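You operate a simulated robot arm through the tools that you are given. There is no shell and no other tool. Be economical: measure what you need, move in short steps, check, and stop when the job is done.

You are at the controls of a simulated two-armed robot. One attempt, no reset.

Task
Park for the break: lever to PARK, carriage to its marker.
Fine: lever before carriage; shut the green head's desk valve and its cover.

The check looks at the end state, three seconds after you hand in, the way a careful person would. Anything else that was tipped, shoved, dropped, spilled or broken makes it a failure. Lids that push on must go on centred and level and be pressed home; caps that screw on are set level and turned clockwise until they are tight.

Robot
Two 7-joint arms with two-finger parallel grippers on one trunk, on a base that drives. Base frame: it is fixed to the floor where the robot stands at the start and does not move with it; the origin is under the middle of the robot, x ahead of it, y to its left, z up; the surface under the hand at the start is at about z = 920. Readings come in mm, rad, newtons and seconds.
The left shoulder is at the start at [21, 101, 1492], the right one opposite. With the tool pointing down near the work surface each hand reaches from about 100 to 340 mm from the robot's upright axis, wherever it stands, measured 20 degrees to its own side. Places, roughly: black desk lever [500, 0, 1000]; hose carriage [-500, 1000, 2500]. Payload 2.4 kg a hand.
The tool frame of a hand sits at the grasp point between the pads (the TCP): z along the fingers, y along the line on which they close. The tips reach 24 mm beyond it. Largest opening 68 mm; finger width 17, thickness 10; the body of the gripper, 40 by 70 mm, starts 41 mm behind the TCP.
Orientation is told as [roll, pitch, yaw] about the base's x, y, z axes, in that order, counted from this pose: with the fingers straight down and closing along the base's y, the tool's x points along the base's -x, its y along +y and its z along -z.

Tools
- The arms move only by the tool play_rows. It takes "left_targets", "right_targets" or both (then of equal length, played together; a hand with none holds still); each is a list of rows, each a list of 3 entries, a list of its own where there are three numbers: the shift along the tool's x, y, z in mm, then the turn, a rotation vector about the tool's x, y, z in rad, then the opening, from 0 (shut) to 1 (fully open). In form: [[[dx, dy, dz], [wx, wy, wz], fingers], ...]. A call has 1 to 10 rows; each row shifts and turns the commanded pose from where the row before left it, along the tool's axes as they then stand. Rows are played at 5 a second. More than 50 mm and 0.15 rad between two rows, or a gripper value outside its range, and nothing of the call is played. A pose out of reach is approached as far as the arm can. The call stops where the force on the tool passes 70 N (or 10 N more than at its start, if that is more) or the arm is blocked; 0.2 s more then pass. Each finger travels about 72 mm/s and halts on what it meets, pressing with about 31 N; the grip force reading is that of the motor and also rises with nothing between the fingers. The clock runs only during rows and for 0.2 s after the last one: add rows that do not move to give the fingers time. It gives the time, the measured TCP pose, the force on the tool (base axes), the opening and the grip force at its end, in the units of the frame above (readings bear some noise), with the torque about the TCP (base axes, N m) and any sound that the robot's microphone picked up.
- Cameras (640 x 400 px; columns grow to the right, rows downward): "scene" is now at [84.4, 58.3, 1670.7]; the picture's right is [0.61, -0.80, -0.00], its down [-0.31, -0.24, -0.92] and it looks along [0.73, 0.56, -0.39] (base axes); focal length 214 px, centre (320, 200). "left" rides on the left gripper at [84, -11, -75] in its tool frame; the picture's right is [0.13, 0.99, 0.00], its down [-0.60, 0.08, -0.79] and it looks along [-0.79, 0.10, 0.61] (tool axes); focal length 251 px, centre (320, 200). "right" rides on the right gripper at [84, 11, -75] in its tool frame; the picture's right is [-0.13, 0.99, 0.00], its down [-0.60, -0.08, -0.79] and it looks along [-0.79, -0.10, 0.61] (tool axes); focal length 251 px, centre (320, 200). There is no depth. A picture from a camera that has moved, and an enlarged one, comes with that camera's place and axes in the base frame and with its lens.
- capture(camera): a new picture of that camera. It takes no simulated time.
- slide_trunk(by): slides the trunk up (or, below 0, down) by that many mm; the arms and the scene camera ride with it, the base frame stays. It gives what a move gives, with no picture.
- drive_base(legs): drives the robot by 1 to 6 legs, each [ahead, left, turn to the left] in mm, mm and rad, along the robot's own axes; the way and the turn of a leg run together, so that a leg with both is an arc; at most 1500 mm and 3.142 rad a leg. The arms and the cameras ride along, it lands a little off, and it stops where it bumps. It gives what a move gives.
- pan_tilt(pan, tilt): turns the head with the scene camera to pan (to the left, within 1.501 rad either way) and tilt (down, from -0.506 to 1.204), counted from straight ahead of the robot. It gives what a move gives.
- close_up(camera, box): a new picture of the part [left, top, right, bottom] of that camera's present view, enlarged. It takes no simulated time.
- finish_job(): hands the job in; it is judged then, once.

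Work in short steps. Places have to be worked out from the pictures, the camera data and where the tool is seen: move nearer, look again, correct. Check each grasp and each placing, and mend what went wrong. You have 120 turns and 88 pictures in all, those below and enlarged ones among them. Open the grippers and draw the arms clear of the work before you hand the job in, unless the task says otherwise; then end with one line.

The tools are called after "Emit:" by a JSON object that holds its "op" and its "data". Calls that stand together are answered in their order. play_rows: Moves the arms, as the interface text tells. Its arguments: {"type":"object","properties":{"left_targets":{"type":"array","items":{"type":"array"}},"right_targets":{"type":"array","items":{"type":"array"}}},"required":[]} The other tools are called the same way: slide_trunk (by) slides the trunk up or down; drive_base (legs) drives the base; pan_tilt (pan, tilt) turns the head that bears the scene camera; capture (camera) takes a picture; close_up (camera, box) takes an enlarged picture of a part of a camera's view; finish_job () hands the job in.

At the start:

```text
t: 0.0
left_ee_pos: [122.7, 188.2, 1635.3]
left_tool_rot: [-0.002, -0.001, -0.001]
left_ft_force: [-0.4, -0.2, 0.6]
left_ft_torque: [0.01, 0.01, -0.01]
left_width: 68.2
left_gripper_force: 0.0
right_ee_pos: [325.4, 14.1, 1549.8]
right_tool_rot: [0.002, 0.001, 0.0]
right_ft_force: [-0.3, 0.5, 1.1]
right_ft_torque: [0.0, -0.05, 0.01]
right_width: 67.9
right_gripper_force: 0.1
trunk travel left (down, up): [-705.0, 145.0]
robot x, y, heading: [-1.6, -2.0, 0.003]
head pan, tilt: [0.651, 0.403]
```

scene: 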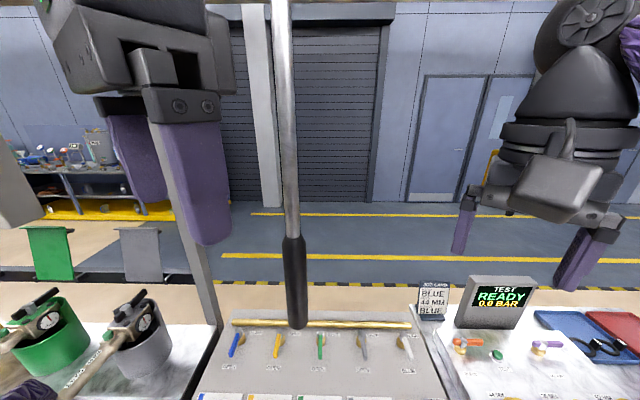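
right: 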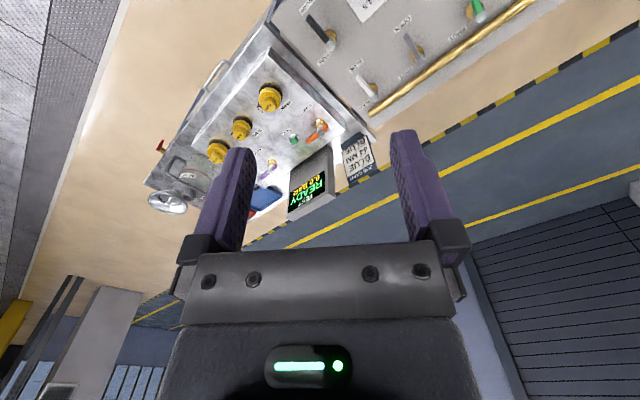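
left: 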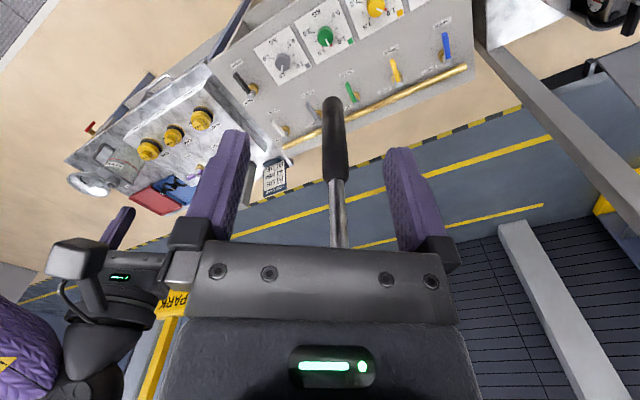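

I'll look around first: straight ahead and down at the desk, then up to the left at the carriage.

Emit:
{"op": "pan_tilt", "data": {"pan": 0.0, "tilt": 0.7}}

Emit:
{"op": "capture", "data": {"camera": "scene"}}

Emit:
{"op": "pan_tilt", "data": {"pan": 1.3, "tilt": -0.4}}

Emit:
{"op": "capture", "data": {"camera": "scene"}}

Emit:
{"op": "pan_tilt", "data": {"pan": 0.8, "tilt": 0.7}}

Emit:
{"op": "capture", "data": {"camera": "scene"}}

```text
t: 1.0
left_ee_pos: [123.1, 189.4, 1634.9]
left_tool_rot: [-0.002, -0.001, -0.001]
left_ft_force: [0.7, -0.5, -0.7]
left_ft_torque: [0.0, 0.04, -0.03]
left_width: 67.9
left_gripper_force: 0.0
right_ee_pos: [324.8, 14.2, 1549.5]
right_tool_rot: [0.003, 0.002, -0.001]
right_ft_force: [0.4, 0.1, 0.3]
right_ft_torque: [0.02, -0.02, -0.01]
right_width: 67.9
right_gripper_force: 0.2
trunk travel left (down, up): [-705.0, 145.0]
robot x, y, heading: [-0.9, 0.3, -0.0]
head pan, tilt: [0.0, 0.7]
```

```text
84 pictures are left
camera scene: at [95.7, 2.3, 1644.2], right [0.0, -1.0, 0.0], down [-0.64, 0.0, -0.77], along [0.77, 0.0, -0.64], focal length 214 px, centre (320, 200)
```

scene: 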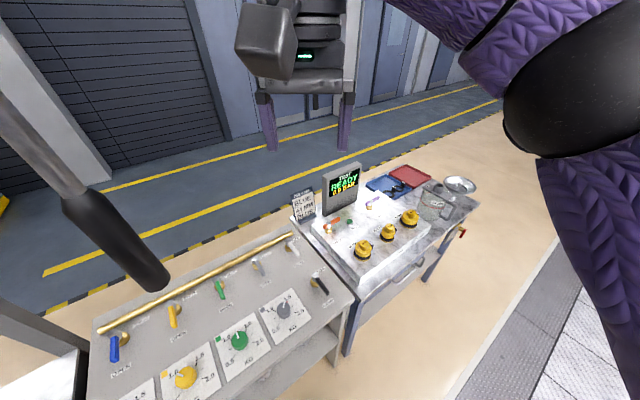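

```text
t: 2.5
left_ee_pos: [123.1, 189.7, 1635.6]
left_tool_rot: [-0.002, -0.001, 0.0]
left_ft_force: [-0.2, 0.2, 0.5]
left_ft_torque: [0.01, -0.01, 0.0]
left_width: 68.3
left_gripper_force: 0.1
right_ee_pos: [325.2, 14.3, 1550.4]
right_tool_rot: [0.002, 0.0, -0.001]
right_ft_force: [-1.0, -0.3, -0.3]
right_ft_torque: [0.0, 0.0, 0.01]
right_width: 68.1
right_gripper_force: 0.0
trunk travel left (down, up): [-705.0, 145.0]
robot x, y, heading: [-1.0, -0.9, -0.0]
head pan, tilt: [1.3, -0.4]
```

```text
83 pictures are left
camera scene: at [30.4, 72.8, 1741.0], right [0.96, -0.27, 0.0], down [0.1, 0.37, -0.92], along [0.25, 0.89, 0.39], focal length 214 px, centre (320, 200)
```

scene: 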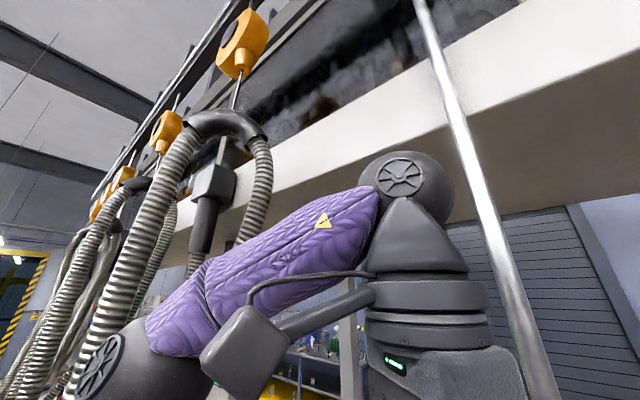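

```text
t: 3.8
left_ee_pos: [123.0, 189.3, 1634.0]
left_tool_rot: [-0.003, 0.0, 0.0]
left_ft_force: [-0.5, -0.7, -0.5]
left_ft_torque: [-0.01, -0.03, 0.02]
left_width: 68.0
left_gripper_force: 0.1
right_ee_pos: [325.6, 15.8, 1549.7]
right_tool_rot: [0.002, 0.002, -0.001]
right_ft_force: [-0.4, 0.3, -0.7]
right_ft_torque: [0.01, 0.01, -0.02]
right_width: 68.1
right_gripper_force: 0.0
trunk travel left (down, up): [-705.0, 145.0]
robot x, y, heading: [-1.8, -2.0, 0.0]
head pan, tilt: [0.799, 0.7]
```

```text
82 pictures are left
camera scene: at [69.9, 63.2, 1644.2], right [0.72, -0.7, 0.0], down [-0.45, -0.46, -0.77], along [0.53, 0.55, -0.64], focal length 214 px, centre (320, 200)
```

scene: 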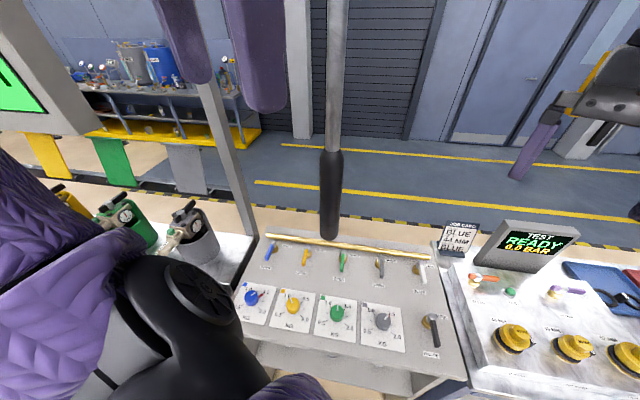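

The black lever sits at the desk's right end, the coloured valves in a row behind. I'll zoom in on desk labels.

Emit:
{"op": "close_up", "data": {"camera": "scene", "box": [230, 220, 460, 364]}}

Emit:
{"op": "pan_tilt", "data": {"pan": 0.4, "tilt": -0.5}}

Emit:
{"op": "capture", "data": {"camera": "scene"}}

Emit:
{"op": "pan_tilt", "data": {"pan": 1.5, "tilt": 0.3}}

Emit:
{"op": "capture", "data": {"camera": "scene"}}

```text
2.78 times, centred on (345, 292) of scene
camera zoom: at [69.9, 63.2, 1644.2], right [0.72, -0.7, 0.0], down [-0.45, -0.46, -0.77], along [0.53, 0.55, -0.64], focal length 596 px, centre (251, -56)
```

zoom: 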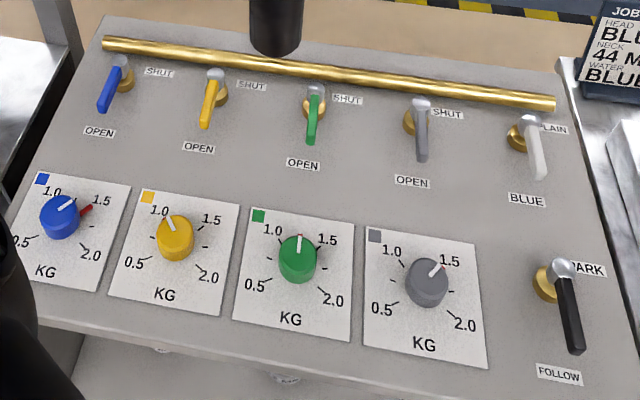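

```text
t: 5.2
left_ee_pos: [122.6, 189.3, 1635.8]
left_tool_rot: [-0.001, 0.001, 0.0]
left_ft_force: [-0.4, -0.4, 0.9]
left_ft_torque: [0.0, 0.04, 0.04]
left_width: 67.9
left_gripper_force: 0.1
right_ee_pos: [325.9, 15.4, 1550.5]
right_tool_rot: [0.002, -0.001, -0.001]
right_ft_force: [0.0, -0.4, -0.4]
right_ft_torque: [0.02, 0.03, 0.0]
right_width: 67.8
right_gripper_force: 0.1
trunk travel left (down, up): [-705.0, 145.0]
robot x, y, heading: [-2.5, 1.5, -0.0]
head pan, tilt: [0.4, -0.499]
```

```text
80 pictures are left
camera scene: at [72.6, 28.4, 1748.0], right [0.39, -0.92, 0.0], down [0.44, 0.19, -0.88], along [0.81, 0.34, 0.48], focal length 214 px, centre (320, 200)
```

scene: 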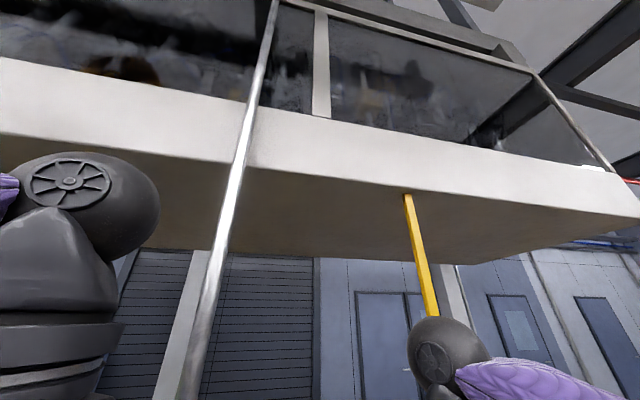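

```text
t: 6.6
left_ee_pos: [123.3, 188.8, 1634.6]
left_tool_rot: [-0.002, 0.002, 0.001]
left_ft_force: [-0.3, -0.2, -0.3]
left_ft_torque: [-0.03, -0.02, 0.03]
left_width: 68.0
left_gripper_force: 0.1
right_ee_pos: [325.4, 15.4, 1550.4]
right_tool_rot: [0.001, 0.001, 0.002]
right_ft_force: [0.7, -0.1, -0.3]
right_ft_torque: [0.01, -0.01, 0.02]
right_width: 68.0
right_gripper_force: 0.0
trunk travel left (down, up): [-705.0, 145.0]
robot x, y, heading: [3.0, 2.1, -0.0]
head pan, tilt: [1.499, 0.3]
```

```text
79 pictures are left
camera scene: at [17.5, 95.4, 1680.3], right [1.0, -0.07, 0.0], down [-0.02, -0.29, -0.96], along [0.07, 0.95, -0.3], focal length 214 px, centre (320, 200)
```

scene: 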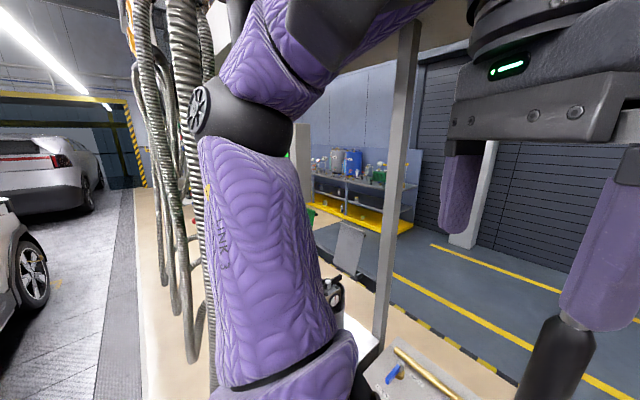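

The rod hanging at about (240,213) and the yellow PARK sign near (449,13) look related; I need to see the overhead rail. I'll back up in short steps and look up and left.

Emit:
{"op": "drive_base", "data": {"legs": [[-350, 0, 0]]}}

Emit:
{"op": "pan_tilt", "data": {"pan": 0.75, "tilt": -0.3}}

Emit:
{"op": "capture", "data": {"camera": "scene"}}

Emit:
{"op": "pan_tilt", "data": {"pan": 0.2, "tilt": -0.1}}

Emit:
{"op": "capture", "data": {"camera": "scene"}}

```text
t: 8.8
left_ee_pos: [-226.3, 190.4, 1635.5]
left_tool_rot: [-0.003, -0.002, 0.0]
left_ft_force: [0.1, 0.0, -0.2]
left_ft_torque: [-0.01, 0.0, 0.02]
left_width: 68.0
left_gripper_force: 0.0
right_ee_pos: [-24.7, 16.1, 1550.3]
right_tool_rot: [0.001, -0.003, 0.001]
right_ft_force: [-1.0, -0.6, -0.6]
right_ft_torque: [0.0, -0.04, 0.01]
right_width: 67.8
right_gripper_force: 0.2
trunk travel left (down, up): [-705.0, 145.0]
robot x, y, heading: [-348.8, 0.3, -0.002]
head pan, tilt: [1.499, 0.3]
```

```text
t: 9.9
left_ee_pos: [-226.5, 189.2, 1636.0]
left_tool_rot: [-0.002, 0.0, -0.001]
left_ft_force: [-0.3, 0.7, 0.6]
left_ft_torque: [0.01, 0.0, -0.04]
left_width: 67.9
left_gripper_force: 0.0
right_ee_pos: [-24.5, 14.6, 1550.6]
right_tool_rot: [0.002, 0.0, 0.0]
right_ft_force: [-0.7, 1.0, -0.2]
right_ft_torque: [0.02, -0.01, 0.02]
right_width: 68.0
right_gripper_force: 0.1
trunk travel left (down, up): [-705.0, 145.0]
robot x, y, heading: [-349.7, -0.4, -0.002]
head pan, tilt: [0.75, -0.3]
```

```text
78 pictures are left
camera scene: at [-281.6, 56.0, 1733.4], right [0.68, -0.73, 0.0], down [0.22, 0.2, -0.96], along [0.7, 0.65, 0.29], focal length 214 px, centre (320, 200)
```

scene: 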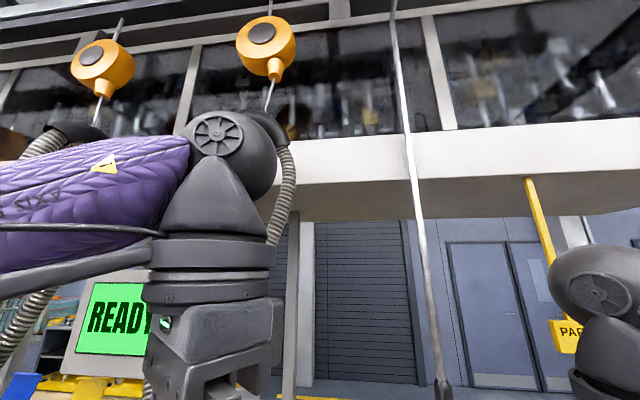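

```text
t: 10.9
left_ee_pos: [-226.1, 189.3, 1636.4]
left_tool_rot: [-0.002, 0.0, 0.0]
left_ft_force: [1.1, -0.8, 0.1]
left_ft_torque: [-0.01, -0.03, -0.01]
left_width: 67.8
left_gripper_force: 0.0
right_ee_pos: [-23.6, 14.5, 1548.5]
right_tool_rot: [0.0, 0.0, 0.0]
right_ft_force: [0.3, -0.3, -0.4]
right_ft_torque: [0.01, 0.0, -0.01]
right_width: 68.1
right_gripper_force: 0.1
trunk travel left (down, up): [-705.0, 145.0]
robot x, y, heading: [-345.4, -2.0, 0.002]
head pan, tilt: [0.201, -0.099]
```

```text
77 pictures are left
camera scene: at [-253.7, 19.8, 1716.8], right [0.2, -0.98, 0.0], down [0.1, 0.02, -0.99], along [0.97, 0.2, 0.1], focal length 214 px, centre (320, 200)
```

scene: 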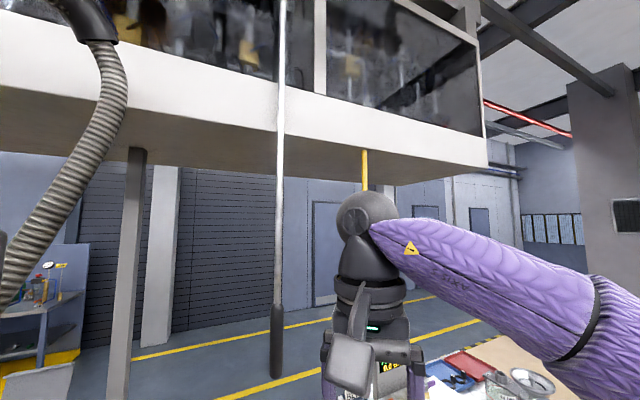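

The rod runs up past the window band. I'll back further to see its top and the rail.

Emit:
{"op": "drive_base", "data": {"legs": [[-600, 0, 0]]}}

Emit:
{"op": "pan_tilt", "data": {"pan": 0.6, "tilt": -0.5}}

Emit:
{"op": "capture", "data": {"camera": "scene"}}

Emit:
{"op": "pan_tilt", "data": {"pan": 0.5, "tilt": 0.4}}

Emit:
{"op": "capture", "data": {"camera": "scene"}}

```text
t: 14.3
left_ee_pos: [-790.8, 225.6, 1635.8]
left_tool_rot: [-0.002, -0.001, 0.131]
left_ft_force: [0.3, 0.9, 1.2]
left_ft_torque: [-0.02, 0.02, -0.03]
left_width: 67.9
left_gripper_force: 0.0
right_ee_pos: [-567.2, 79.6, 1550.0]
right_tool_rot: [0.001, -0.001, 0.132]
right_ft_force: [-0.8, 0.2, 0.1]
right_ft_torque: [-0.02, -0.01, 0.04]
right_width: 68.0
right_gripper_force: 0.2
trunk travel left (down, up): [-705.0, 145.0]
robot x, y, heading: [-888.8, 20.0, 0.128]
head pan, tilt: [0.201, -0.099]
stopped in leg 1: the robot was blocked; the commanded pose is now the measured one
```

```text
t: 15.2
left_ee_pos: [-790.8, 225.5, 1634.6]
left_tool_rot: [-0.002, 0.0, 0.131]
left_ft_force: [0.4, -0.3, 0.6]
left_ft_torque: [0.04, -0.03, -0.02]
left_width: 67.8
left_gripper_force: 0.0
right_ee_pos: [-566.5, 79.5, 1550.7]
right_tool_rot: [0.001, -0.002, 0.133]
right_ft_force: [0.7, 0.0, 0.5]
right_ft_torque: [-0.01, 0.0, 0.0]
right_width: 68.0
right_gripper_force: 0.1
trunk travel left (down, up): [-705.0, 145.0]
robot x, y, heading: [-885.9, 24.0, 0.128]
head pan, tilt: [0.6, -0.499]
```

```text
76 pictures are left
camera scene: at [-827.6, 69.8, 1748.0], right [0.67, -0.74, 0.0], down [0.36, 0.32, -0.88], along [0.65, 0.59, 0.48], focal length 214 px, centre (320, 200)
```

scene: 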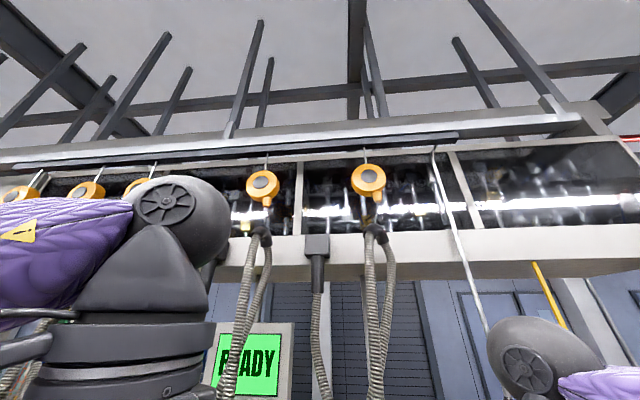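

```text
t: 16.4
left_ee_pos: [-789.8, 224.4, 1634.9]
left_tool_rot: [-0.001, 0.0, 0.133]
left_ft_force: [0.2, -0.1, 0.6]
left_ft_torque: [0.02, -0.03, 0.01]
left_width: 68.2
left_gripper_force: 0.1
right_ee_pos: [-566.5, 79.3, 1549.1]
right_tool_rot: [0.001, -0.001, 0.133]
right_ft_force: [0.2, 0.5, 0.0]
right_ft_torque: [-0.01, 0.01, 0.01]
right_width: 68.0
right_gripper_force: 0.1
trunk travel left (down, up): [-705.0, 145.0]
robot x, y, heading: [-889.2, 20.0, 0.129]
head pan, tilt: [0.499, 0.4]
```

```text
75 pictures are left
camera scene: at [-802.6, 79.6, 1671.1], right [0.59, -0.81, 0.0], down [-0.31, -0.23, -0.92], along [0.74, 0.54, -0.39], focal length 214 px, centre (320, 200)
```

scene: 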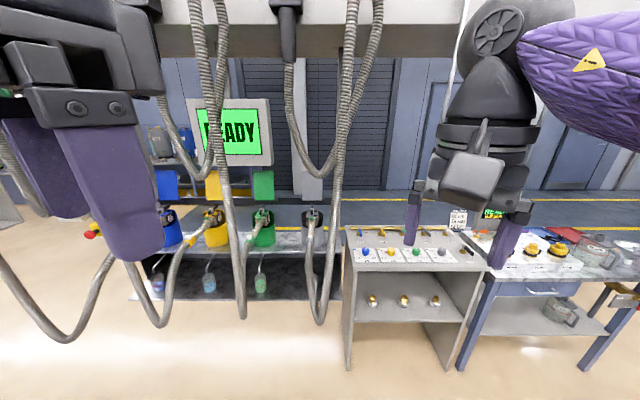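

Overview clear: carriage bar overhead carries the rod, PARK post to the right, four heads on the counter left of the desk. I'll zoom in on the heads, and then the rail.

Emit:
{"op": "close_up", "data": {"camera": "scene", "box": [140, 150, 350, 300]}}

Emit:
{"op": "pan_tilt", "data": {"pan": 0.3, "tilt": -0.4}}

Emit:
{"op": "capture", "data": {"camera": "scene"}}

```text
2.67 times, centred on (245, 225) of scene
camera zoom: at [-802.6, 79.6, 1671.1], right [0.59, -0.81, 0.0], down [-0.31, -0.23, -0.92], along [0.74, 0.54, -0.39], focal length 572 px, centre (520, 133)
```

zoom: 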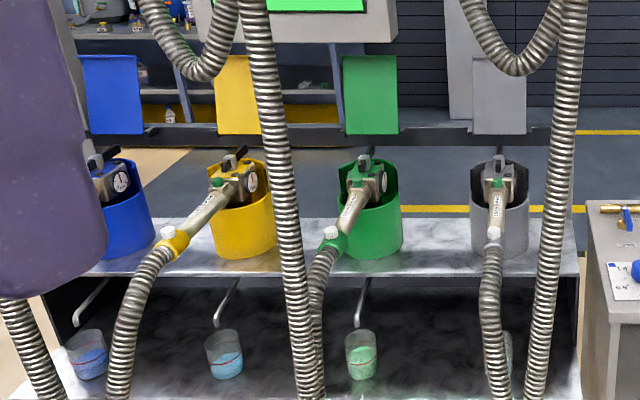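

```text
t: 17.5
left_ee_pos: [-790.5, 224.8, 1635.3]
left_tool_rot: [-0.002, 0.0, 0.133]
left_ft_force: [-0.2, -0.6, -0.1]
left_ft_torque: [0.01, 0.03, 0.01]
left_width: 68.3
left_gripper_force: 0.0
right_ee_pos: [-567.4, 78.7, 1549.7]
right_tool_rot: [0.002, 0.0, 0.133]
right_ft_force: [0.1, -0.7, 0.7]
right_ft_torque: [0.01, -0.02, 0.0]
right_width: 68.1
right_gripper_force: 0.1
trunk travel left (down, up): [-705.0, 145.0]
robot x, y, heading: [-887.0, 18.7, 0.127]
head pan, tilt: [0.3, -0.4]
```

```text
73 pictures are left
camera scene: at [-810.8, 55.6, 1741.0], right [0.42, -0.91, 0.0], down [0.35, 0.16, -0.92], along [0.84, 0.39, 0.39], focal length 214 px, centre (320, 200)
```

scene: 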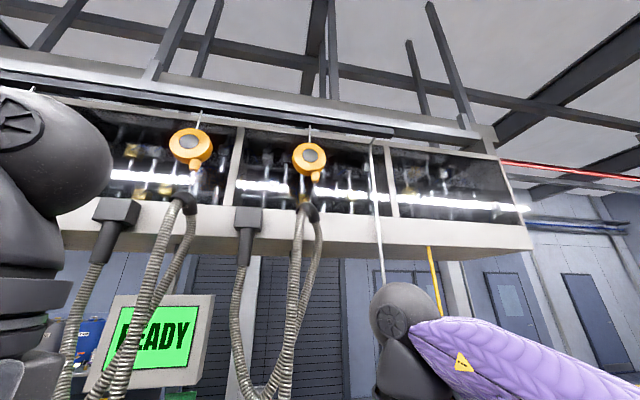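

Lever hub is about [492,23,970], desk runs along (0.72,-0.70). I'll lower the trunk, then drive to face the desk in front of the lever (right arm).

Emit:
{"op": "slide_trunk", "data": {"by": -400}}

Emit:
{"op": "drive_base", "data": {"legs": [[561, -243, 0], [482, -65, 0], [0, 0, 0.67]]}}

Emit:
{"op": "pan_tilt", "data": {"pan": 0.0, "tilt": 0.75}}

Emit:
{"op": "capture", "data": {"camera": "scene"}}

Emit:
{"op": "capture", "data": {"camera": "right"}}

```text
t: 21.3
left_ee_pos: [-773.7, 226.9, 1230.0]
left_tool_rot: [-0.002, 0.043, 0.133]
left_ft_force: [-0.6, -0.4, 0.3]
left_ft_torque: [-0.04, 0.02, -0.03]
left_width: 67.7
left_gripper_force: 0.1
right_ee_pos: [-566.7, 78.7, 1150.6]
right_tool_rot: [0.003, 0.002, 0.131]
right_ft_force: [-1.1, 0.4, -0.1]
right_ft_torque: [-0.02, 0.03, 0.01]
right_width: 67.8
right_gripper_force: 0.0
trunk travel left (down, up): [-305.0, 545.0]
robot x, y, heading: [-887.8, 17.5, 0.133]
head pan, tilt: [0.3, -0.4]
```

```text
t: 29.1
left_ee_pos: [152.6, 84.4, 1230.0]
left_tool_rot: [-0.001, 0.044, 0.796]
left_ft_force: [0.2, -0.1, 0.2]
left_ft_torque: [-0.01, 0.02, -0.02]
left_width: 68.0
left_gripper_force: 0.0
right_ee_pos: [407.7, 93.8, 1150.5]
right_tool_rot: [0.002, 0.0, 0.797]
right_ft_force: [-0.1, -0.6, -0.4]
right_ft_torque: [-0.02, 0.03, 0.0]
right_width: 68.0
right_gripper_force: 0.0
trunk travel left (down, up): [-305.0, 545.0]
robot x, y, heading: [191.6, -149.4, 0.793]
head pan, tilt: [0.3, -0.4]
```

```text
t: 30.4
left_ee_pos: [154.2, 83.2, 1229.6]
left_tool_rot: [-0.002, 0.041, 0.798]
left_ft_force: [0.0, 0.0, 0.3]
left_ft_torque: [0.03, 0.0, 0.02]
left_width: 68.1
left_gripper_force: 0.0
right_ee_pos: [408.1, 94.6, 1149.4]
right_tool_rot: [0.0, 0.001, 0.798]
right_ft_force: [0.5, -0.2, -0.1]
right_ft_torque: [0.01, -0.02, 0.03]
right_width: 68.1
right_gripper_force: 0.1
trunk travel left (down, up): [-305.0, 545.0]
robot x, y, heading: [190.1, -148.6, 0.799]
head pan, tilt: [0.0, 0.75]
```

```text
72 pictures are left
camera scene: at [281.6, -53.4, 1238.3], right [0.72, -0.7, 0.0], down [-0.48, -0.49, -0.73], along [0.51, 0.52, -0.68], focal length 214 px, centre (320, 200)
```

scene: 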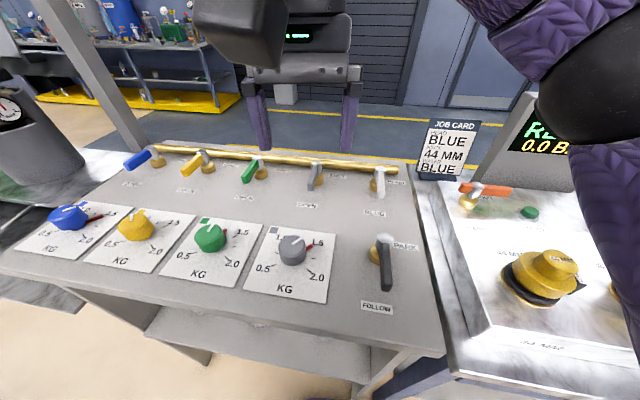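

```text
71 pictures are left
camera right: at [340.2, 42.4, 1225.8], right [-0.62, 0.79, 0.0], down [0.48, 0.38, 0.79], along [0.62, 0.49, -0.61], focal length 251 px, centre (320, 200)
```

right: 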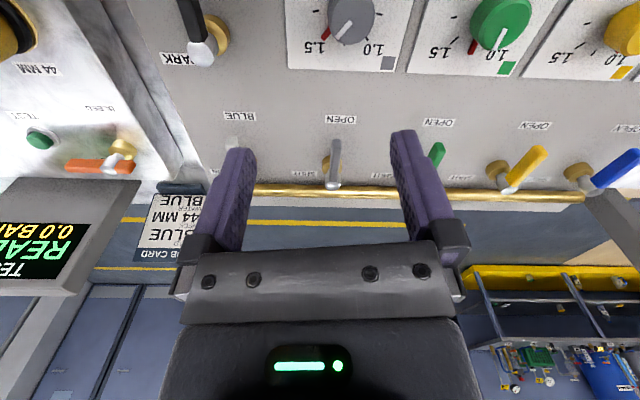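

Triangulation puts the lever's hub top at [490,18,967], handle ~78 mm long pointing toward (-0.82,-0.57). I'll close the right fingers and move them above the left side of the handle, then lower partway and look.

Emit:
{"op": "play_rows", "data": {"right_targets": [[[25.5, -38, 0], [0, 0, 0], 0], [[25.5, -38, 0], [0, 0, 0], 0], [[0, 0, 40], [0, 0, 0], 0], [[0, 0, 40], [0, 0, 0], 0], [[0, 0, 30], [0, 0, 0], 0], [[0, 0, 0], [0, 0, 0], 0]]}}

Emit:
{"op": "capture", "data": {"camera": "scene"}}

Emit:
{"op": "capture", "data": {"camera": "right"}}

```text
t: 31.9
left_ee_pos: [153.3, 82.6, 1229.6]
left_tool_rot: [-0.003, 0.041, 0.799]
left_ft_force: [-0.2, -0.7, -1.2]
left_ft_torque: [0.01, 0.0, 0.0]
left_width: 68.2
left_gripper_force: 0.0
right_ee_pos: [427.7, 5.1, 1040.6]
right_tool_rot: [0.001, -0.002, 0.794]
right_ft_force: [-0.4, -1.3, 0.6]
right_ft_torque: [0.0, -0.02, -0.02]
right_width: 0.0
right_gripper_force: 24.0
trunk travel left (down, up): [-305.0, 545.0]
robot x, y, heading: [189.2, -153.2, 0.799]
head pan, tilt: [0.0, 0.75]
```

```text
70 pictures are left
camera scene: at [281.6, -53.4, 1238.3], right [0.71, -0.7, 0.0], down [-0.48, -0.49, -0.73], along [0.51, 0.52, -0.68], focal length 214 px, centre (320, 200)
```

scene: 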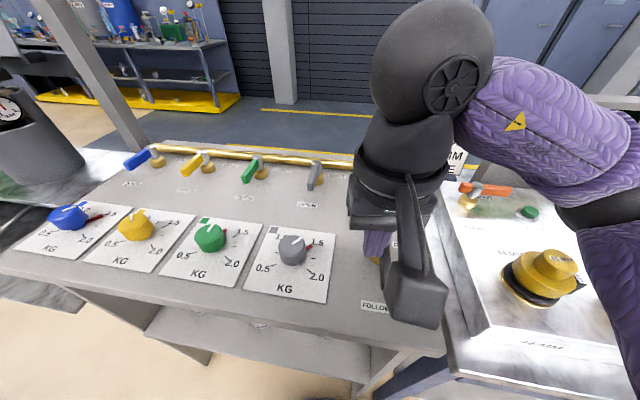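

```text
69 pictures are left
camera right: at [359.0, -47.1, 1116.2], right [-0.62, 0.79, 0.0], down [0.48, 0.38, 0.79], along [0.62, 0.49, -0.61], focal length 251 px, centre (320, 200)
```

right: 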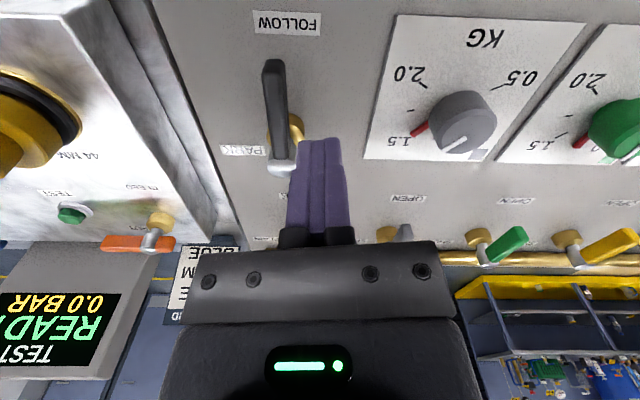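

Fingertips are left of the handle with ~27 mm clearance. I'll descend 70 mm beside it.

Emit:
{"op": "play_rows", "data": {"right_targets": [[[0, 0, 25], [0, 0, 0], 0], [[0, 0, 25], [0, 0, 0], 0], [[0, 0, 20], [0, 0, 0], 0], [[0, 0, 0], [0, 0, 0], 0]]}}

Emit:
{"op": "capture", "data": {"camera": "right"}}

```text
t: 32.9
left_ee_pos: [154.5, 84.0, 1230.8]
left_tool_rot: [-0.001, 0.043, 0.797]
left_ft_force: [0.9, 0.1, -0.3]
left_ft_torque: [0.01, 0.0, -0.01]
left_width: 68.0
left_gripper_force: 0.0
right_ee_pos: [427.2, 4.9, 968.2]
right_tool_rot: [0.001, 0.0, 0.798]
right_ft_force: [-0.3, -0.3, 0.5]
right_ft_torque: [0.01, -0.01, 0.02]
right_width: 0.0
right_gripper_force: 23.6
trunk travel left (down, up): [-305.0, 545.0]
robot x, y, heading: [196.6, -152.6, 0.792]
head pan, tilt: [0.0, 0.75]
```

```text
68 pictures are left
camera right: at [358.9, -46.9, 1045.3], right [-0.62, 0.79, 0.0], down [0.48, 0.38, 0.79], along [0.62, 0.49, -0.61], focal length 251 px, centre (320, 200)
```

right: 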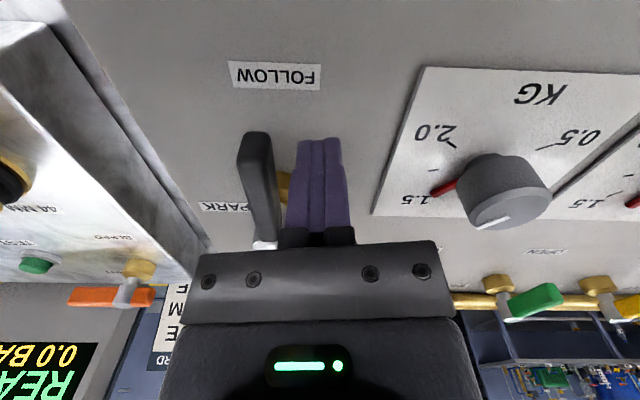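

Fingers are at handle height beside it. Now I push along the arc counter-clockwise.

Emit:
{"op": "play_rows", "data": {"right_targets": [[[5.2, -19, 0], [0, 0, 0], 0], [[2.1, -18.7, 0], [0, 0, 0], 0], [[-3.7, -18.4, 0], [0, 0, 0], 0], [[-9.1, -16.4, 0], [0, 0, 0], 0], [[-13.8, -12.8, 0], [0, 0, 0], 0]]}}

Emit:
{"op": "capture", "data": {"camera": "right"}}

```text
t: 34.0
left_ee_pos: [153.7, 83.9, 1230.2]
left_tool_rot: [-0.002, 0.041, 0.799]
left_ft_force: [0.6, -0.5, -0.1]
left_ft_torque: [-0.01, 0.0, 0.02]
left_width: 68.0
left_gripper_force: 0.2
right_ee_pos: [502.7, -41.7, 971.0]
right_tool_rot: [0.002, 0.001, 0.799]
right_ft_force: [-1.4, -0.5, -0.8]
right_ft_torque: [0.0, 0.01, -0.01]
right_width: 0.0
right_gripper_force: 24.2
trunk travel left (down, up): [-305.0, 545.0]
robot x, y, heading: [193.1, -147.9, 0.792]
head pan, tilt: [0.0, 0.75]
```

```text
67 pictures are left
camera right: at [433.6, -93.1, 1046.3], right [-0.62, 0.78, 0.0], down [0.48, 0.38, 0.79], along [0.62, 0.49, -0.61], focal length 251 px, centre (320, 200)
```

right: 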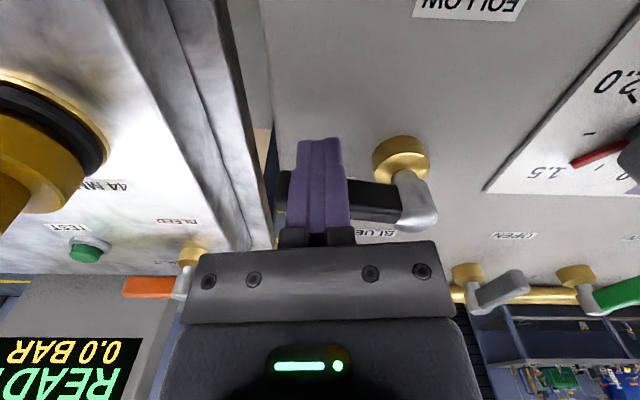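

The handle points to PARK almost fully. I'll nudge on to feel the stop.

Emit:
{"op": "play_rows", "data": {"right_targets": [[[-6, -2, 0], [0, 0, 0], 0], [[-6, -2, 0], [0, 0, 0], 0], [[0, 0, 0], [0, 0, 0], 0]]}}

Emit:
{"op": "capture", "data": {"camera": "right"}}

```text
t: 34.9
left_ee_pos: [151.6, 82.9, 1230.2]
left_tool_rot: [-0.004, 0.04, 0.798]
left_ft_force: [-0.1, -0.8, -0.5]
left_ft_torque: [0.0, -0.01, 0.0]
left_width: 67.8
left_gripper_force: 0.1
right_ee_pos: [511.5, -36.6, 970.3]
right_tool_rot: [0.002, 0.0, 0.798]
right_ft_force: [-13.1, -7.3, -2.1]
right_ft_torque: [-0.02, 0.01, -0.09]
right_width: 0.0
right_gripper_force: 23.3
trunk travel left (down, up): [-305.0, 545.0]
robot x, y, heading: [191.5, -149.5, 0.791]
head pan, tilt: [0.0, 0.75]
```

```text
66 pictures are left
camera right: at [443.2, -88.5, 1046.2], right [-0.62, 0.78, 0.0], down [0.48, 0.38, 0.79], along [0.62, 0.49, -0.61], focal length 251 px, centre (320, 200)
```

right: 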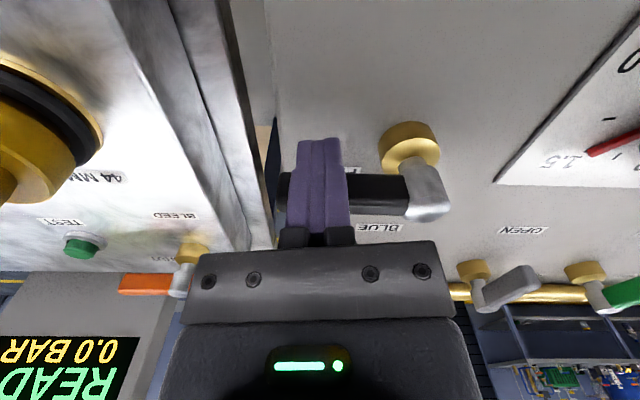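

Reaction 15 N: the lever is at its PARK stop. Back the fingers off and lift, then shift the base left to bring the green valve in range of the right arm.

Emit:
{"op": "play_rows", "data": {"right_targets": [[[15, 3, 0], [0, 0, 0], 0], [[0, 0, -40], [0, 0, 0], 0], [[0, 0, -45], [0, 0, 0], 0], [[0, 0, -45], [0, 0, 0], 0], [[0, 0, 0], [0, 0, 0], 0]]}}

Emit:
{"op": "drive_base", "data": {"legs": [[0, 250, 0]]}}

Emit:
{"op": "capture", "data": {"camera": "scene"}}

Emit:
{"op": "capture", "data": {"camera": "right"}}

```text
t: 36.0
left_ee_pos: [152.6, 84.0, 1229.3]
left_tool_rot: [-0.003, 0.041, 0.798]
left_ft_force: [0.0, -0.7, 0.2]
left_ft_torque: [0.02, 0.01, -0.03]
left_width: 68.0
left_gripper_force: 0.1
right_ee_pos: [498.6, -44.0, 1100.4]
right_tool_rot: [0.001, 0.001, 0.795]
right_ft_force: [0.0, 0.6, 0.3]
right_ft_torque: [-0.01, -0.03, 0.0]
right_width: 0.0
right_gripper_force: 23.3
trunk travel left (down, up): [-305.0, 545.0]
robot x, y, heading: [190.4, -151.0, 0.794]
head pan, tilt: [0.0, 0.75]
```

```text
t: 37.9
left_ee_pos: [-24.3, 258.2, 1229.3]
left_tool_rot: [-0.002, 0.041, 0.797]
left_ft_force: [0.6, 0.2, -0.3]
left_ft_torque: [-0.01, -0.02, 0.0]
left_width: 67.8
left_gripper_force: 0.0
right_ee_pos: [320.5, 130.6, 1098.7]
right_tool_rot: [0.002, -0.001, 0.796]
right_ft_force: [0.1, 0.6, 0.1]
right_ft_torque: [-0.04, -0.02, 0.02]
right_width: 0.0
right_gripper_force: 22.9
trunk travel left (down, up): [-305.0, 545.0]
robot x, y, heading: [9.6, 28.5, 0.795]
head pan, tilt: [0.0, 0.75]
```

```text
65 pictures are left
camera scene: at [102.8, 121.6, 1238.2], right [0.71, -0.7, 0.0], down [-0.48, -0.49, -0.73], along [0.51, 0.52, -0.68], focal length 214 px, centre (320, 200)
```

scene: 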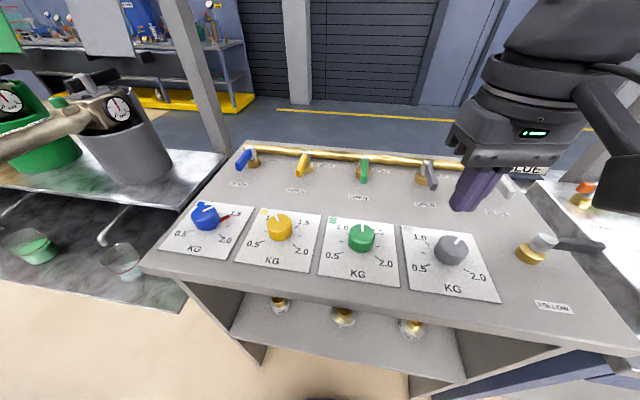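

```text
64 pictures are left
camera right: at [252.6, 78.5, 1175.5], right [-0.62, 0.79, 0.0], down [0.48, 0.37, 0.79], along [0.62, 0.49, -0.61], focal length 251 px, centre (320, 200)
```

right: 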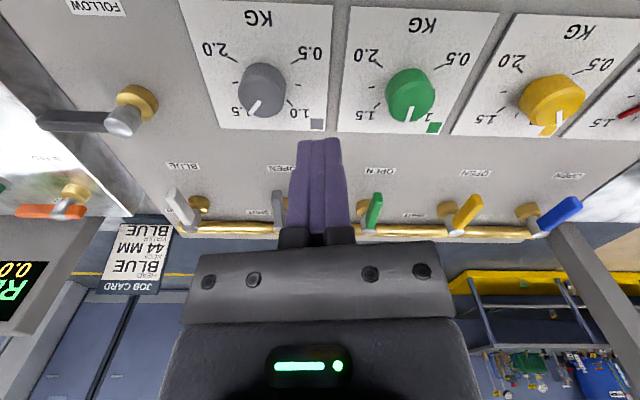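

Desk right direction recomputed from the dial row is (0.58,-0.82), so the desk normal heading is ≈0.61; green valve hub ≈[476,358], tip ≈[419,313,953]. I'll square the base up, and shift left 100.

Emit:
{"op": "drive_base", "data": {"legs": [[0, 0, -0.18], [0, 100, 0]]}}

Emit:
{"op": "capture", "data": {"camera": "scene"}}

```text
t: 39.7
left_ee_pos: [-41.1, 344.9, 1230.1]
left_tool_rot: [-0.004, 0.043, 0.617]
left_ft_force: [-0.8, 0.4, 0.1]
left_ft_torque: [-0.02, -0.04, -0.02]
left_width: 67.8
left_gripper_force: 0.1
right_ee_pos: [275.5, 155.7, 1100.8]
right_tool_rot: [0.001, 0.0, 0.616]
right_ft_force: [1.0, 0.3, 0.2]
right_ft_torque: [0.0, 0.02, 0.01]
right_width: 0.1
right_gripper_force: 23.8
trunk travel left (down, up): [-305.0, 545.0]
robot x, y, heading: [-46.9, 105.8, 0.613]
head pan, tilt: [0.0, 0.75]
```

```text
63 pictures are left
camera scene: at [60.1, 185.7, 1238.2], right [0.58, -0.82, 0.0], down [-0.56, -0.39, -0.73], along [0.6, 0.42, -0.68], focal length 214 px, centre (320, 200)
```

scene: 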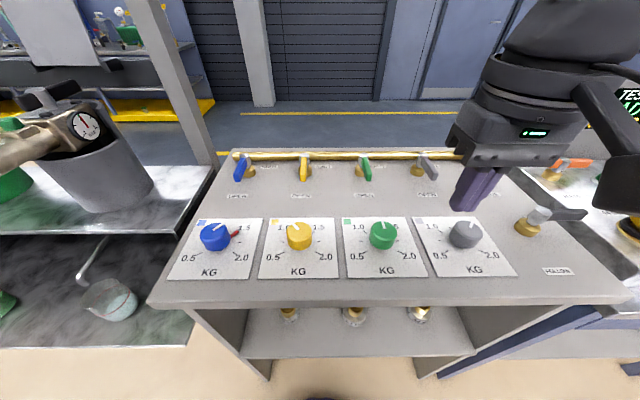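

Squared up: hub at n≈590, r≈-17 in the desk frame. I'll tilt the right tool forward 0.9 rad to extend reach.

Emit:
{"op": "play_rows", "data": {"right_targets": [[[0, 0, 0], [0, -0.15, 0], 0], [[0, 0, 0], [0, -0.15, 0], 0], [[0, 0, 0], [0, -0.15, 0], 0], [[0, 0, 0], [0, -0.15, 0], 0], [[0, 0, 0], [0, -0.15, 0], 0], [[0, 0, 0], [0, -0.15, 0], 0], [[0, 0, 0], [0, 0, 0], 0]]}}

Emit:
{"op": "play_rows", "data": {"right_targets": [[[-13.3, 15, 40.5], [0, 0, 0], 0], [[-13.3, 15, 40.5], [0, 0, 0], 0], [[-13.3, 15, 40.5], [0, 0, 0], 0], [[-13.3, 15, 40.5], [0, 0, 0], 0], [[-13.3, 15, 40.5], [0, 0, 0], 0], [[0, 0, 0], [0, 0, 0], 0]]}}

Emit:
{"op": "capture", "data": {"camera": "right"}}

```text
t: 41.3
left_ee_pos: [-41.5, 342.7, 1230.1]
left_tool_rot: [-0.002, 0.042, 0.619]
left_ft_force: [-0.6, 0.0, 0.3]
left_ft_torque: [0.01, -0.02, -0.02]
left_width: 68.2
left_gripper_force: 0.0
right_ee_pos: [292.8, 171.3, 1123.4]
right_tool_rot: [0.001, -0.9, 0.614]
right_ft_force: [0.0, -0.2, 0.3]
right_ft_torque: [0.02, -0.02, 0.02]
right_width: 0.0
right_gripper_force: 23.1
right hand out of reach, approached as far as the arm can: row 5, 6
trunk travel left (down, up): [-305.0, 545.0]
robot x, y, heading: [-45.8, 106.2, 0.617]
head pan, tilt: [0.0, 0.75]
```

```text
t: 42.7
left_ee_pos: [-41.0, 344.1, 1229.2]
left_tool_rot: [-0.003, 0.041, 0.619]
left_ft_force: [-0.7, 0.3, 0.5]
left_ft_torque: [0.0, 0.0, -0.02]
left_width: 67.9
left_gripper_force: 0.0
right_ee_pos: [412.8, 348.7, 1049.5]
right_tool_rot: [0.002, -0.901, 0.615]
right_ft_force: [-0.3, 1.1, -0.4]
right_ft_torque: [-0.01, -0.02, -0.01]
right_width: 0.1
right_gripper_force: 23.4
trunk travel left (down, up): [-305.0, 545.0]
robot x, y, heading: [-46.6, 105.9, 0.611]
head pan, tilt: [0.0, 0.75]
```

```text
62 pictures are left
camera right: at [315.5, 293.8, 1030.7], right [-0.51, 0.85, 0.1], down [-0.15, -0.21, 0.97], along [0.85, 0.48, 0.24], focal length 251 px, centre (320, 200)
```

right: 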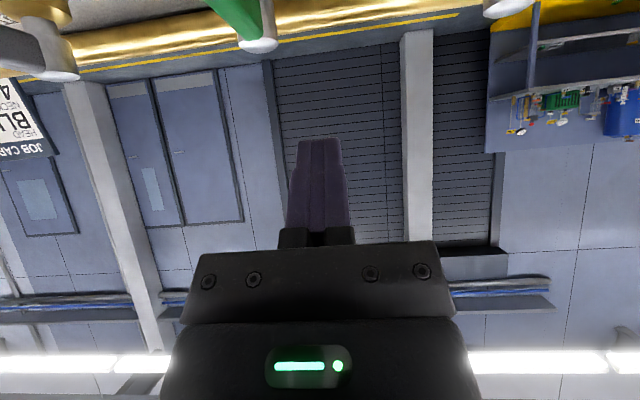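

The wrist camera hangs below the tilted gripper and would hit the dials, so I'll roll the tool −1.5 rad about its axis to bring the camera to the side before lowering.

Emit:
{"op": "play_rows", "data": {"right_targets": [[[0, 0, 0], [0, 0, -0.15], 0], [[0, 0, 0], [0, 0, -0.15], 0], [[0, 0, 0], [0, 0, -0.15], 0], [[0, 0, 0], [0, 0, -0.15], 0], [[0, 0, 0], [0, 0, -0.15], 0], [[0, 0, 0], [0, 0, -0.15], 0], [[0, 0, 0], [0, 0, -0.15], 0], [[0, 0, 0], [0, 0, -0.15], 0], [[0, 0, 0], [0, 0, -0.15], 0], [[0, 0, 0], [0, 0, -0.15], 0]]}}

Emit:
{"op": "capture", "data": {"camera": "right"}}

Emit:
{"op": "capture", "data": {"camera": "scene"}}

```text
t: 44.9
left_ee_pos: [-40.1, 343.3, 1229.3]
left_tool_rot: [-0.002, 0.041, 0.617]
left_ft_force: [0.2, 1.4, 0.2]
left_ft_torque: [0.02, 0.01, 0.0]
left_width: 67.8
left_gripper_force: 0.2
right_ee_pos: [412.6, 346.3, 1049.0]
right_tool_rot: [-0.904, -0.059, 2.145]
right_ft_force: [0.0, -0.2, -0.3]
right_ft_torque: [0.01, -0.04, 0.02]
right_width: 0.1
right_gripper_force: 23.5
trunk travel left (down, up): [-305.0, 545.0]
robot x, y, heading: [-47.6, 108.2, 0.619]
head pan, tilt: [0.0, 0.75]
```

```text
61 pictures are left
camera right: at [402.6, 239.8, 1083.1], right [-0.61, -0.19, -0.77], down [-0.79, 0.17, 0.59], along [0.02, 0.97, -0.25], focal length 251 px, centre (320, 200)
```

right: 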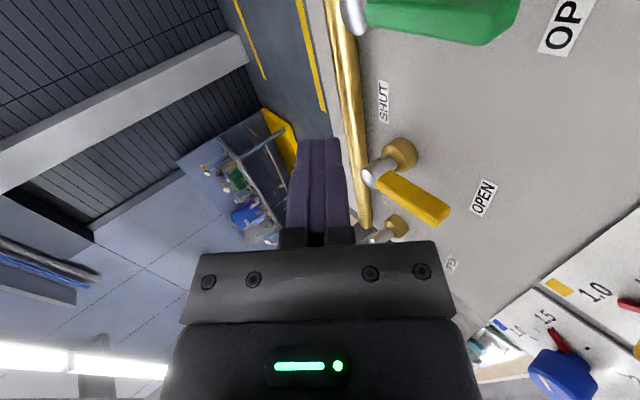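

```text
60 pictures are left
camera scene: at [60.3, 185.2, 1238.2], right [0.58, -0.82, 0.0], down [-0.56, -0.39, -0.73], along [0.6, 0.42, -0.68], focal length 214 px, centre (320, 200)
```

scene: 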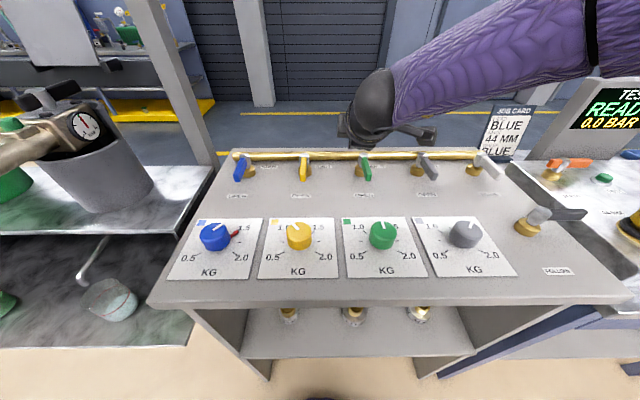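

Camera is now beside the gripper. I'll lower the fingertips beside the green handle's left side.

Emit:
{"op": "play_rows", "data": {"right_targets": [[[1.9, 19.6, 8.6], [0, 0, 0], 0], [[1.9, 19.6, 8.6], [0, 0, 0], 0], [[1.9, 19.6, 8.6], [0, 0, 0], 0], [[1.9, 19.6, 8.6], [0, 0, 0], 0], [[0, 0, 0], [0, 0, 0], 0]]}}

Emit:
{"op": "capture", "data": {"camera": "right"}}

Emit:
{"op": "close_up", "data": {"camera": "scene", "box": [280, 100, 480, 225]}}

```text
t: 46.1
left_ee_pos: [-39.9, 341.9, 1230.3]
left_tool_rot: [-0.004, 0.041, 0.618]
left_ft_force: [0.5, -0.3, -0.3]
left_ft_torque: [0.01, -0.05, -0.01]
left_width: 67.9
left_gripper_force: 0.0
right_ee_pos: [395.7, 334.3, 966.3]
right_tool_rot: [-0.899, -0.059, 2.144]
right_ft_force: [-0.5, 0.1, -0.8]
right_ft_torque: [0.0, 0.02, 0.0]
right_width: 0.2
right_gripper_force: 23.5
trunk travel left (down, up): [-305.0, 545.0]
robot x, y, heading: [-44.4, 108.1, 0.614]
head pan, tilt: [0.0, 0.75]
```

```text
59 pictures are left
camera right: at [386.5, 226.1, 1000.0], right [-0.61, -0.19, -0.77], down [-0.79, 0.17, 0.59], along [0.02, 0.97, -0.25], focal length 251 px, centre (320, 200)
```

right: 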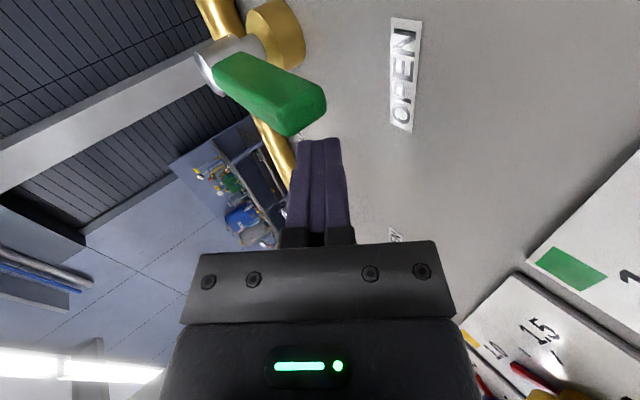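

```text
3.20 times, centred on (380, 162) of scene
camera zoom: at [60.5, 185.2, 1238.2], right [0.58, -0.82, 0.0], down [-0.56, -0.39, -0.73], along [0.6, 0.42, -0.68], focal length 686 px, centre (128, 320)
```

zoom: 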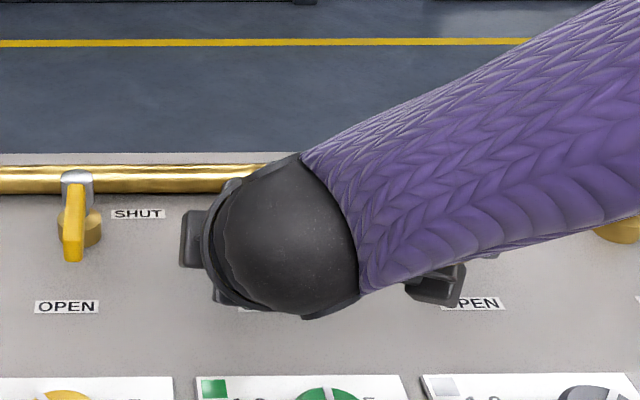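

The fingertips overlap only the handle's end; I'll go 15 mm deeper, then sweep the first part of the arc.

Emit:
{"op": "play_rows", "data": {"right_targets": [[[-0.7, -9.3, 11.7], [0, 0, 0], 0], [[18.9, -2, 0.8], [0, 0, 0], 0], [[17.9, -1.3, 0], [0, 0, 0], 0], [[15.7, -4.9, 4.7], [0, 0, 0], 0], [[0, 0, 0], [0, 0, 0], 0]]}}

Emit:
{"op": "capture", "data": {"camera": "right"}}

```text
t: 47.3
left_ee_pos: [-41.1, 341.8, 1229.8]
left_tool_rot: [-0.001, 0.041, 0.617]
left_ft_force: [-0.3, -0.5, -0.3]
left_ft_torque: [-0.03, -0.03, 0.0]
left_width: 67.9
left_gripper_force: 0.0
right_ee_pos: [445.7, 302.6, 967.6]
right_tool_rot: [-0.899, -0.057, 2.142]
right_ft_force: [-0.6, 1.0, 0.1]
right_ft_torque: [-0.01, 0.0, 0.03]
right_width: 0.0
right_gripper_force: 23.6
trunk travel left (down, up): [-305.0, 545.0]
robot x, y, heading: [-45.5, 106.7, 0.619]
head pan, tilt: [0.0, 0.75]
```

```text
57 pictures are left
camera right: at [435.4, 195.3, 1000.9], right [-0.61, -0.19, -0.77], down [-0.79, 0.17, 0.59], along [0.02, 0.97, -0.25], focal length 251 px, centre (320, 200)
```

right: 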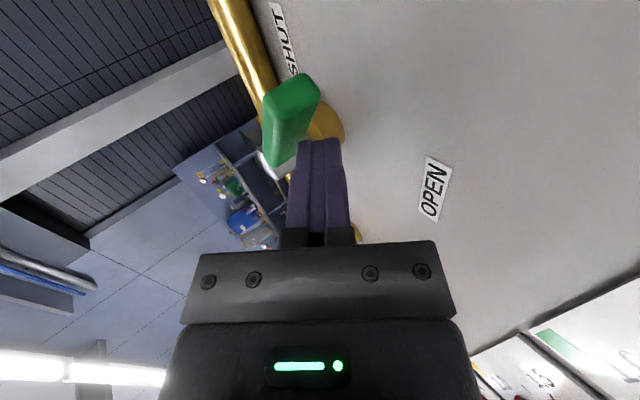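

The handle is rotating with the push. I'll finish the arc and press gently at the stop.

Emit:
{"op": "play_rows", "data": {"right_targets": [[[12.5, -7.7, 8.6], [0, 0, 0], 0], [[6.5, -7.3, 8.6], [0, 0, 0], 0], [[2.2, -3.9, 4.7], [0, 0, 0], 0], [[0, -3.7, 4.7], [0, 0, 0], 0], [[0, 0, 0], [0, 0, 0], 0]]}}

Emit:
{"op": "capture", "data": {"camera": "right"}}

```text
t: 48.5
left_ee_pos: [-46.8, 338.3, 1231.5]
left_tool_rot: [-0.004, 0.036, 0.616]
left_ft_force: [-0.2, -0.6, 0.5]
left_ft_torque: [-0.01, -0.01, 0.0]
left_width: 68.1
left_gripper_force: 0.0
right_ee_pos: [477.8, 301.0, 967.2]
right_tool_rot: [-0.898, -0.057, 2.146]
right_ft_force: [-54.1, -30.5, -12.9]
right_ft_torque: [-0.45, 0.58, 0.56]
right_width: 0.0
right_gripper_force: 23.6
trunk travel left (down, up): [-305.0, 545.0]
robot x, y, heading: [-41.9, 107.4, 0.614]
head pan, tilt: [0.0, 0.75]
```

```text
56 pictures are left
camera right: at [469.1, 193.2, 1000.9], right [-0.61, -0.19, -0.77], down [-0.79, 0.17, 0.59], along [0.02, 0.97, -0.25], focal length 251 px, centre (320, 200)
```

right: 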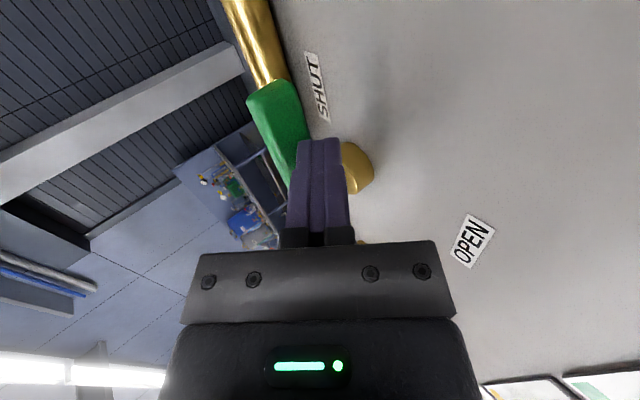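

62 N at the stop, handle lies at SHUT. Back off, lift, and check with the scene camera.

Emit:
{"op": "play_rows", "data": {"right_targets": [[[0.5, 8, -9.8], [0, 0, 0], 0], [[0.5, 8, -9.8], [0, 0, 0], 0], [[-2.2, -31.2, -24.9], [0, 0, 0], 0], [[-2.2, -31.2, -24.9], [0, 0, 0], 0], [[0.5, 15, -40], [0, 0, 0], 0], [[0.5, 15, -40], [0, 0, 0], 0], [[0.5, 15, -40], [0, 0, 0], 0], [[0, 0, 0], [0, 0, 0], 0]]}}

Emit:
{"op": "capture", "data": {"camera": "scene"}}

```text
t: 50.3
left_ee_pos: [-40.5, 343.0, 1229.8]
left_tool_rot: [-0.002, 0.041, 0.617]
left_ft_force: [0.5, -0.3, -0.7]
left_ft_torque: [-0.01, 0.01, -0.02]
left_width: 68.1
left_gripper_force: 0.1
right_ee_pos: [345.7, 221.9, 1067.7]
right_tool_rot: [-0.898, -0.058, 2.143]
right_ft_force: [-0.4, -0.2, -0.3]
right_ft_torque: [-0.01, 0.02, -0.02]
right_width: 0.0
right_gripper_force: 24.3
right hand out of reach, approached as far as the arm can: row 4
trunk travel left (down, up): [-305.0, 545.0]
robot x, y, heading: [-45.8, 108.3, 0.617]
head pan, tilt: [0.0, 0.75]
```

```text
55 pictures are left
camera scene: at [60.4, 185.1, 1238.2], right [0.58, -0.82, 0.0], down [-0.56, -0.39, -0.73], along [0.6, 0.42, -0.68], focal length 214 px, centre (320, 200)
```

scene: 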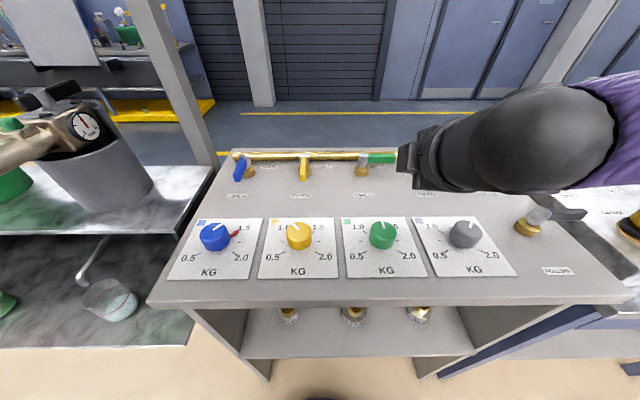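

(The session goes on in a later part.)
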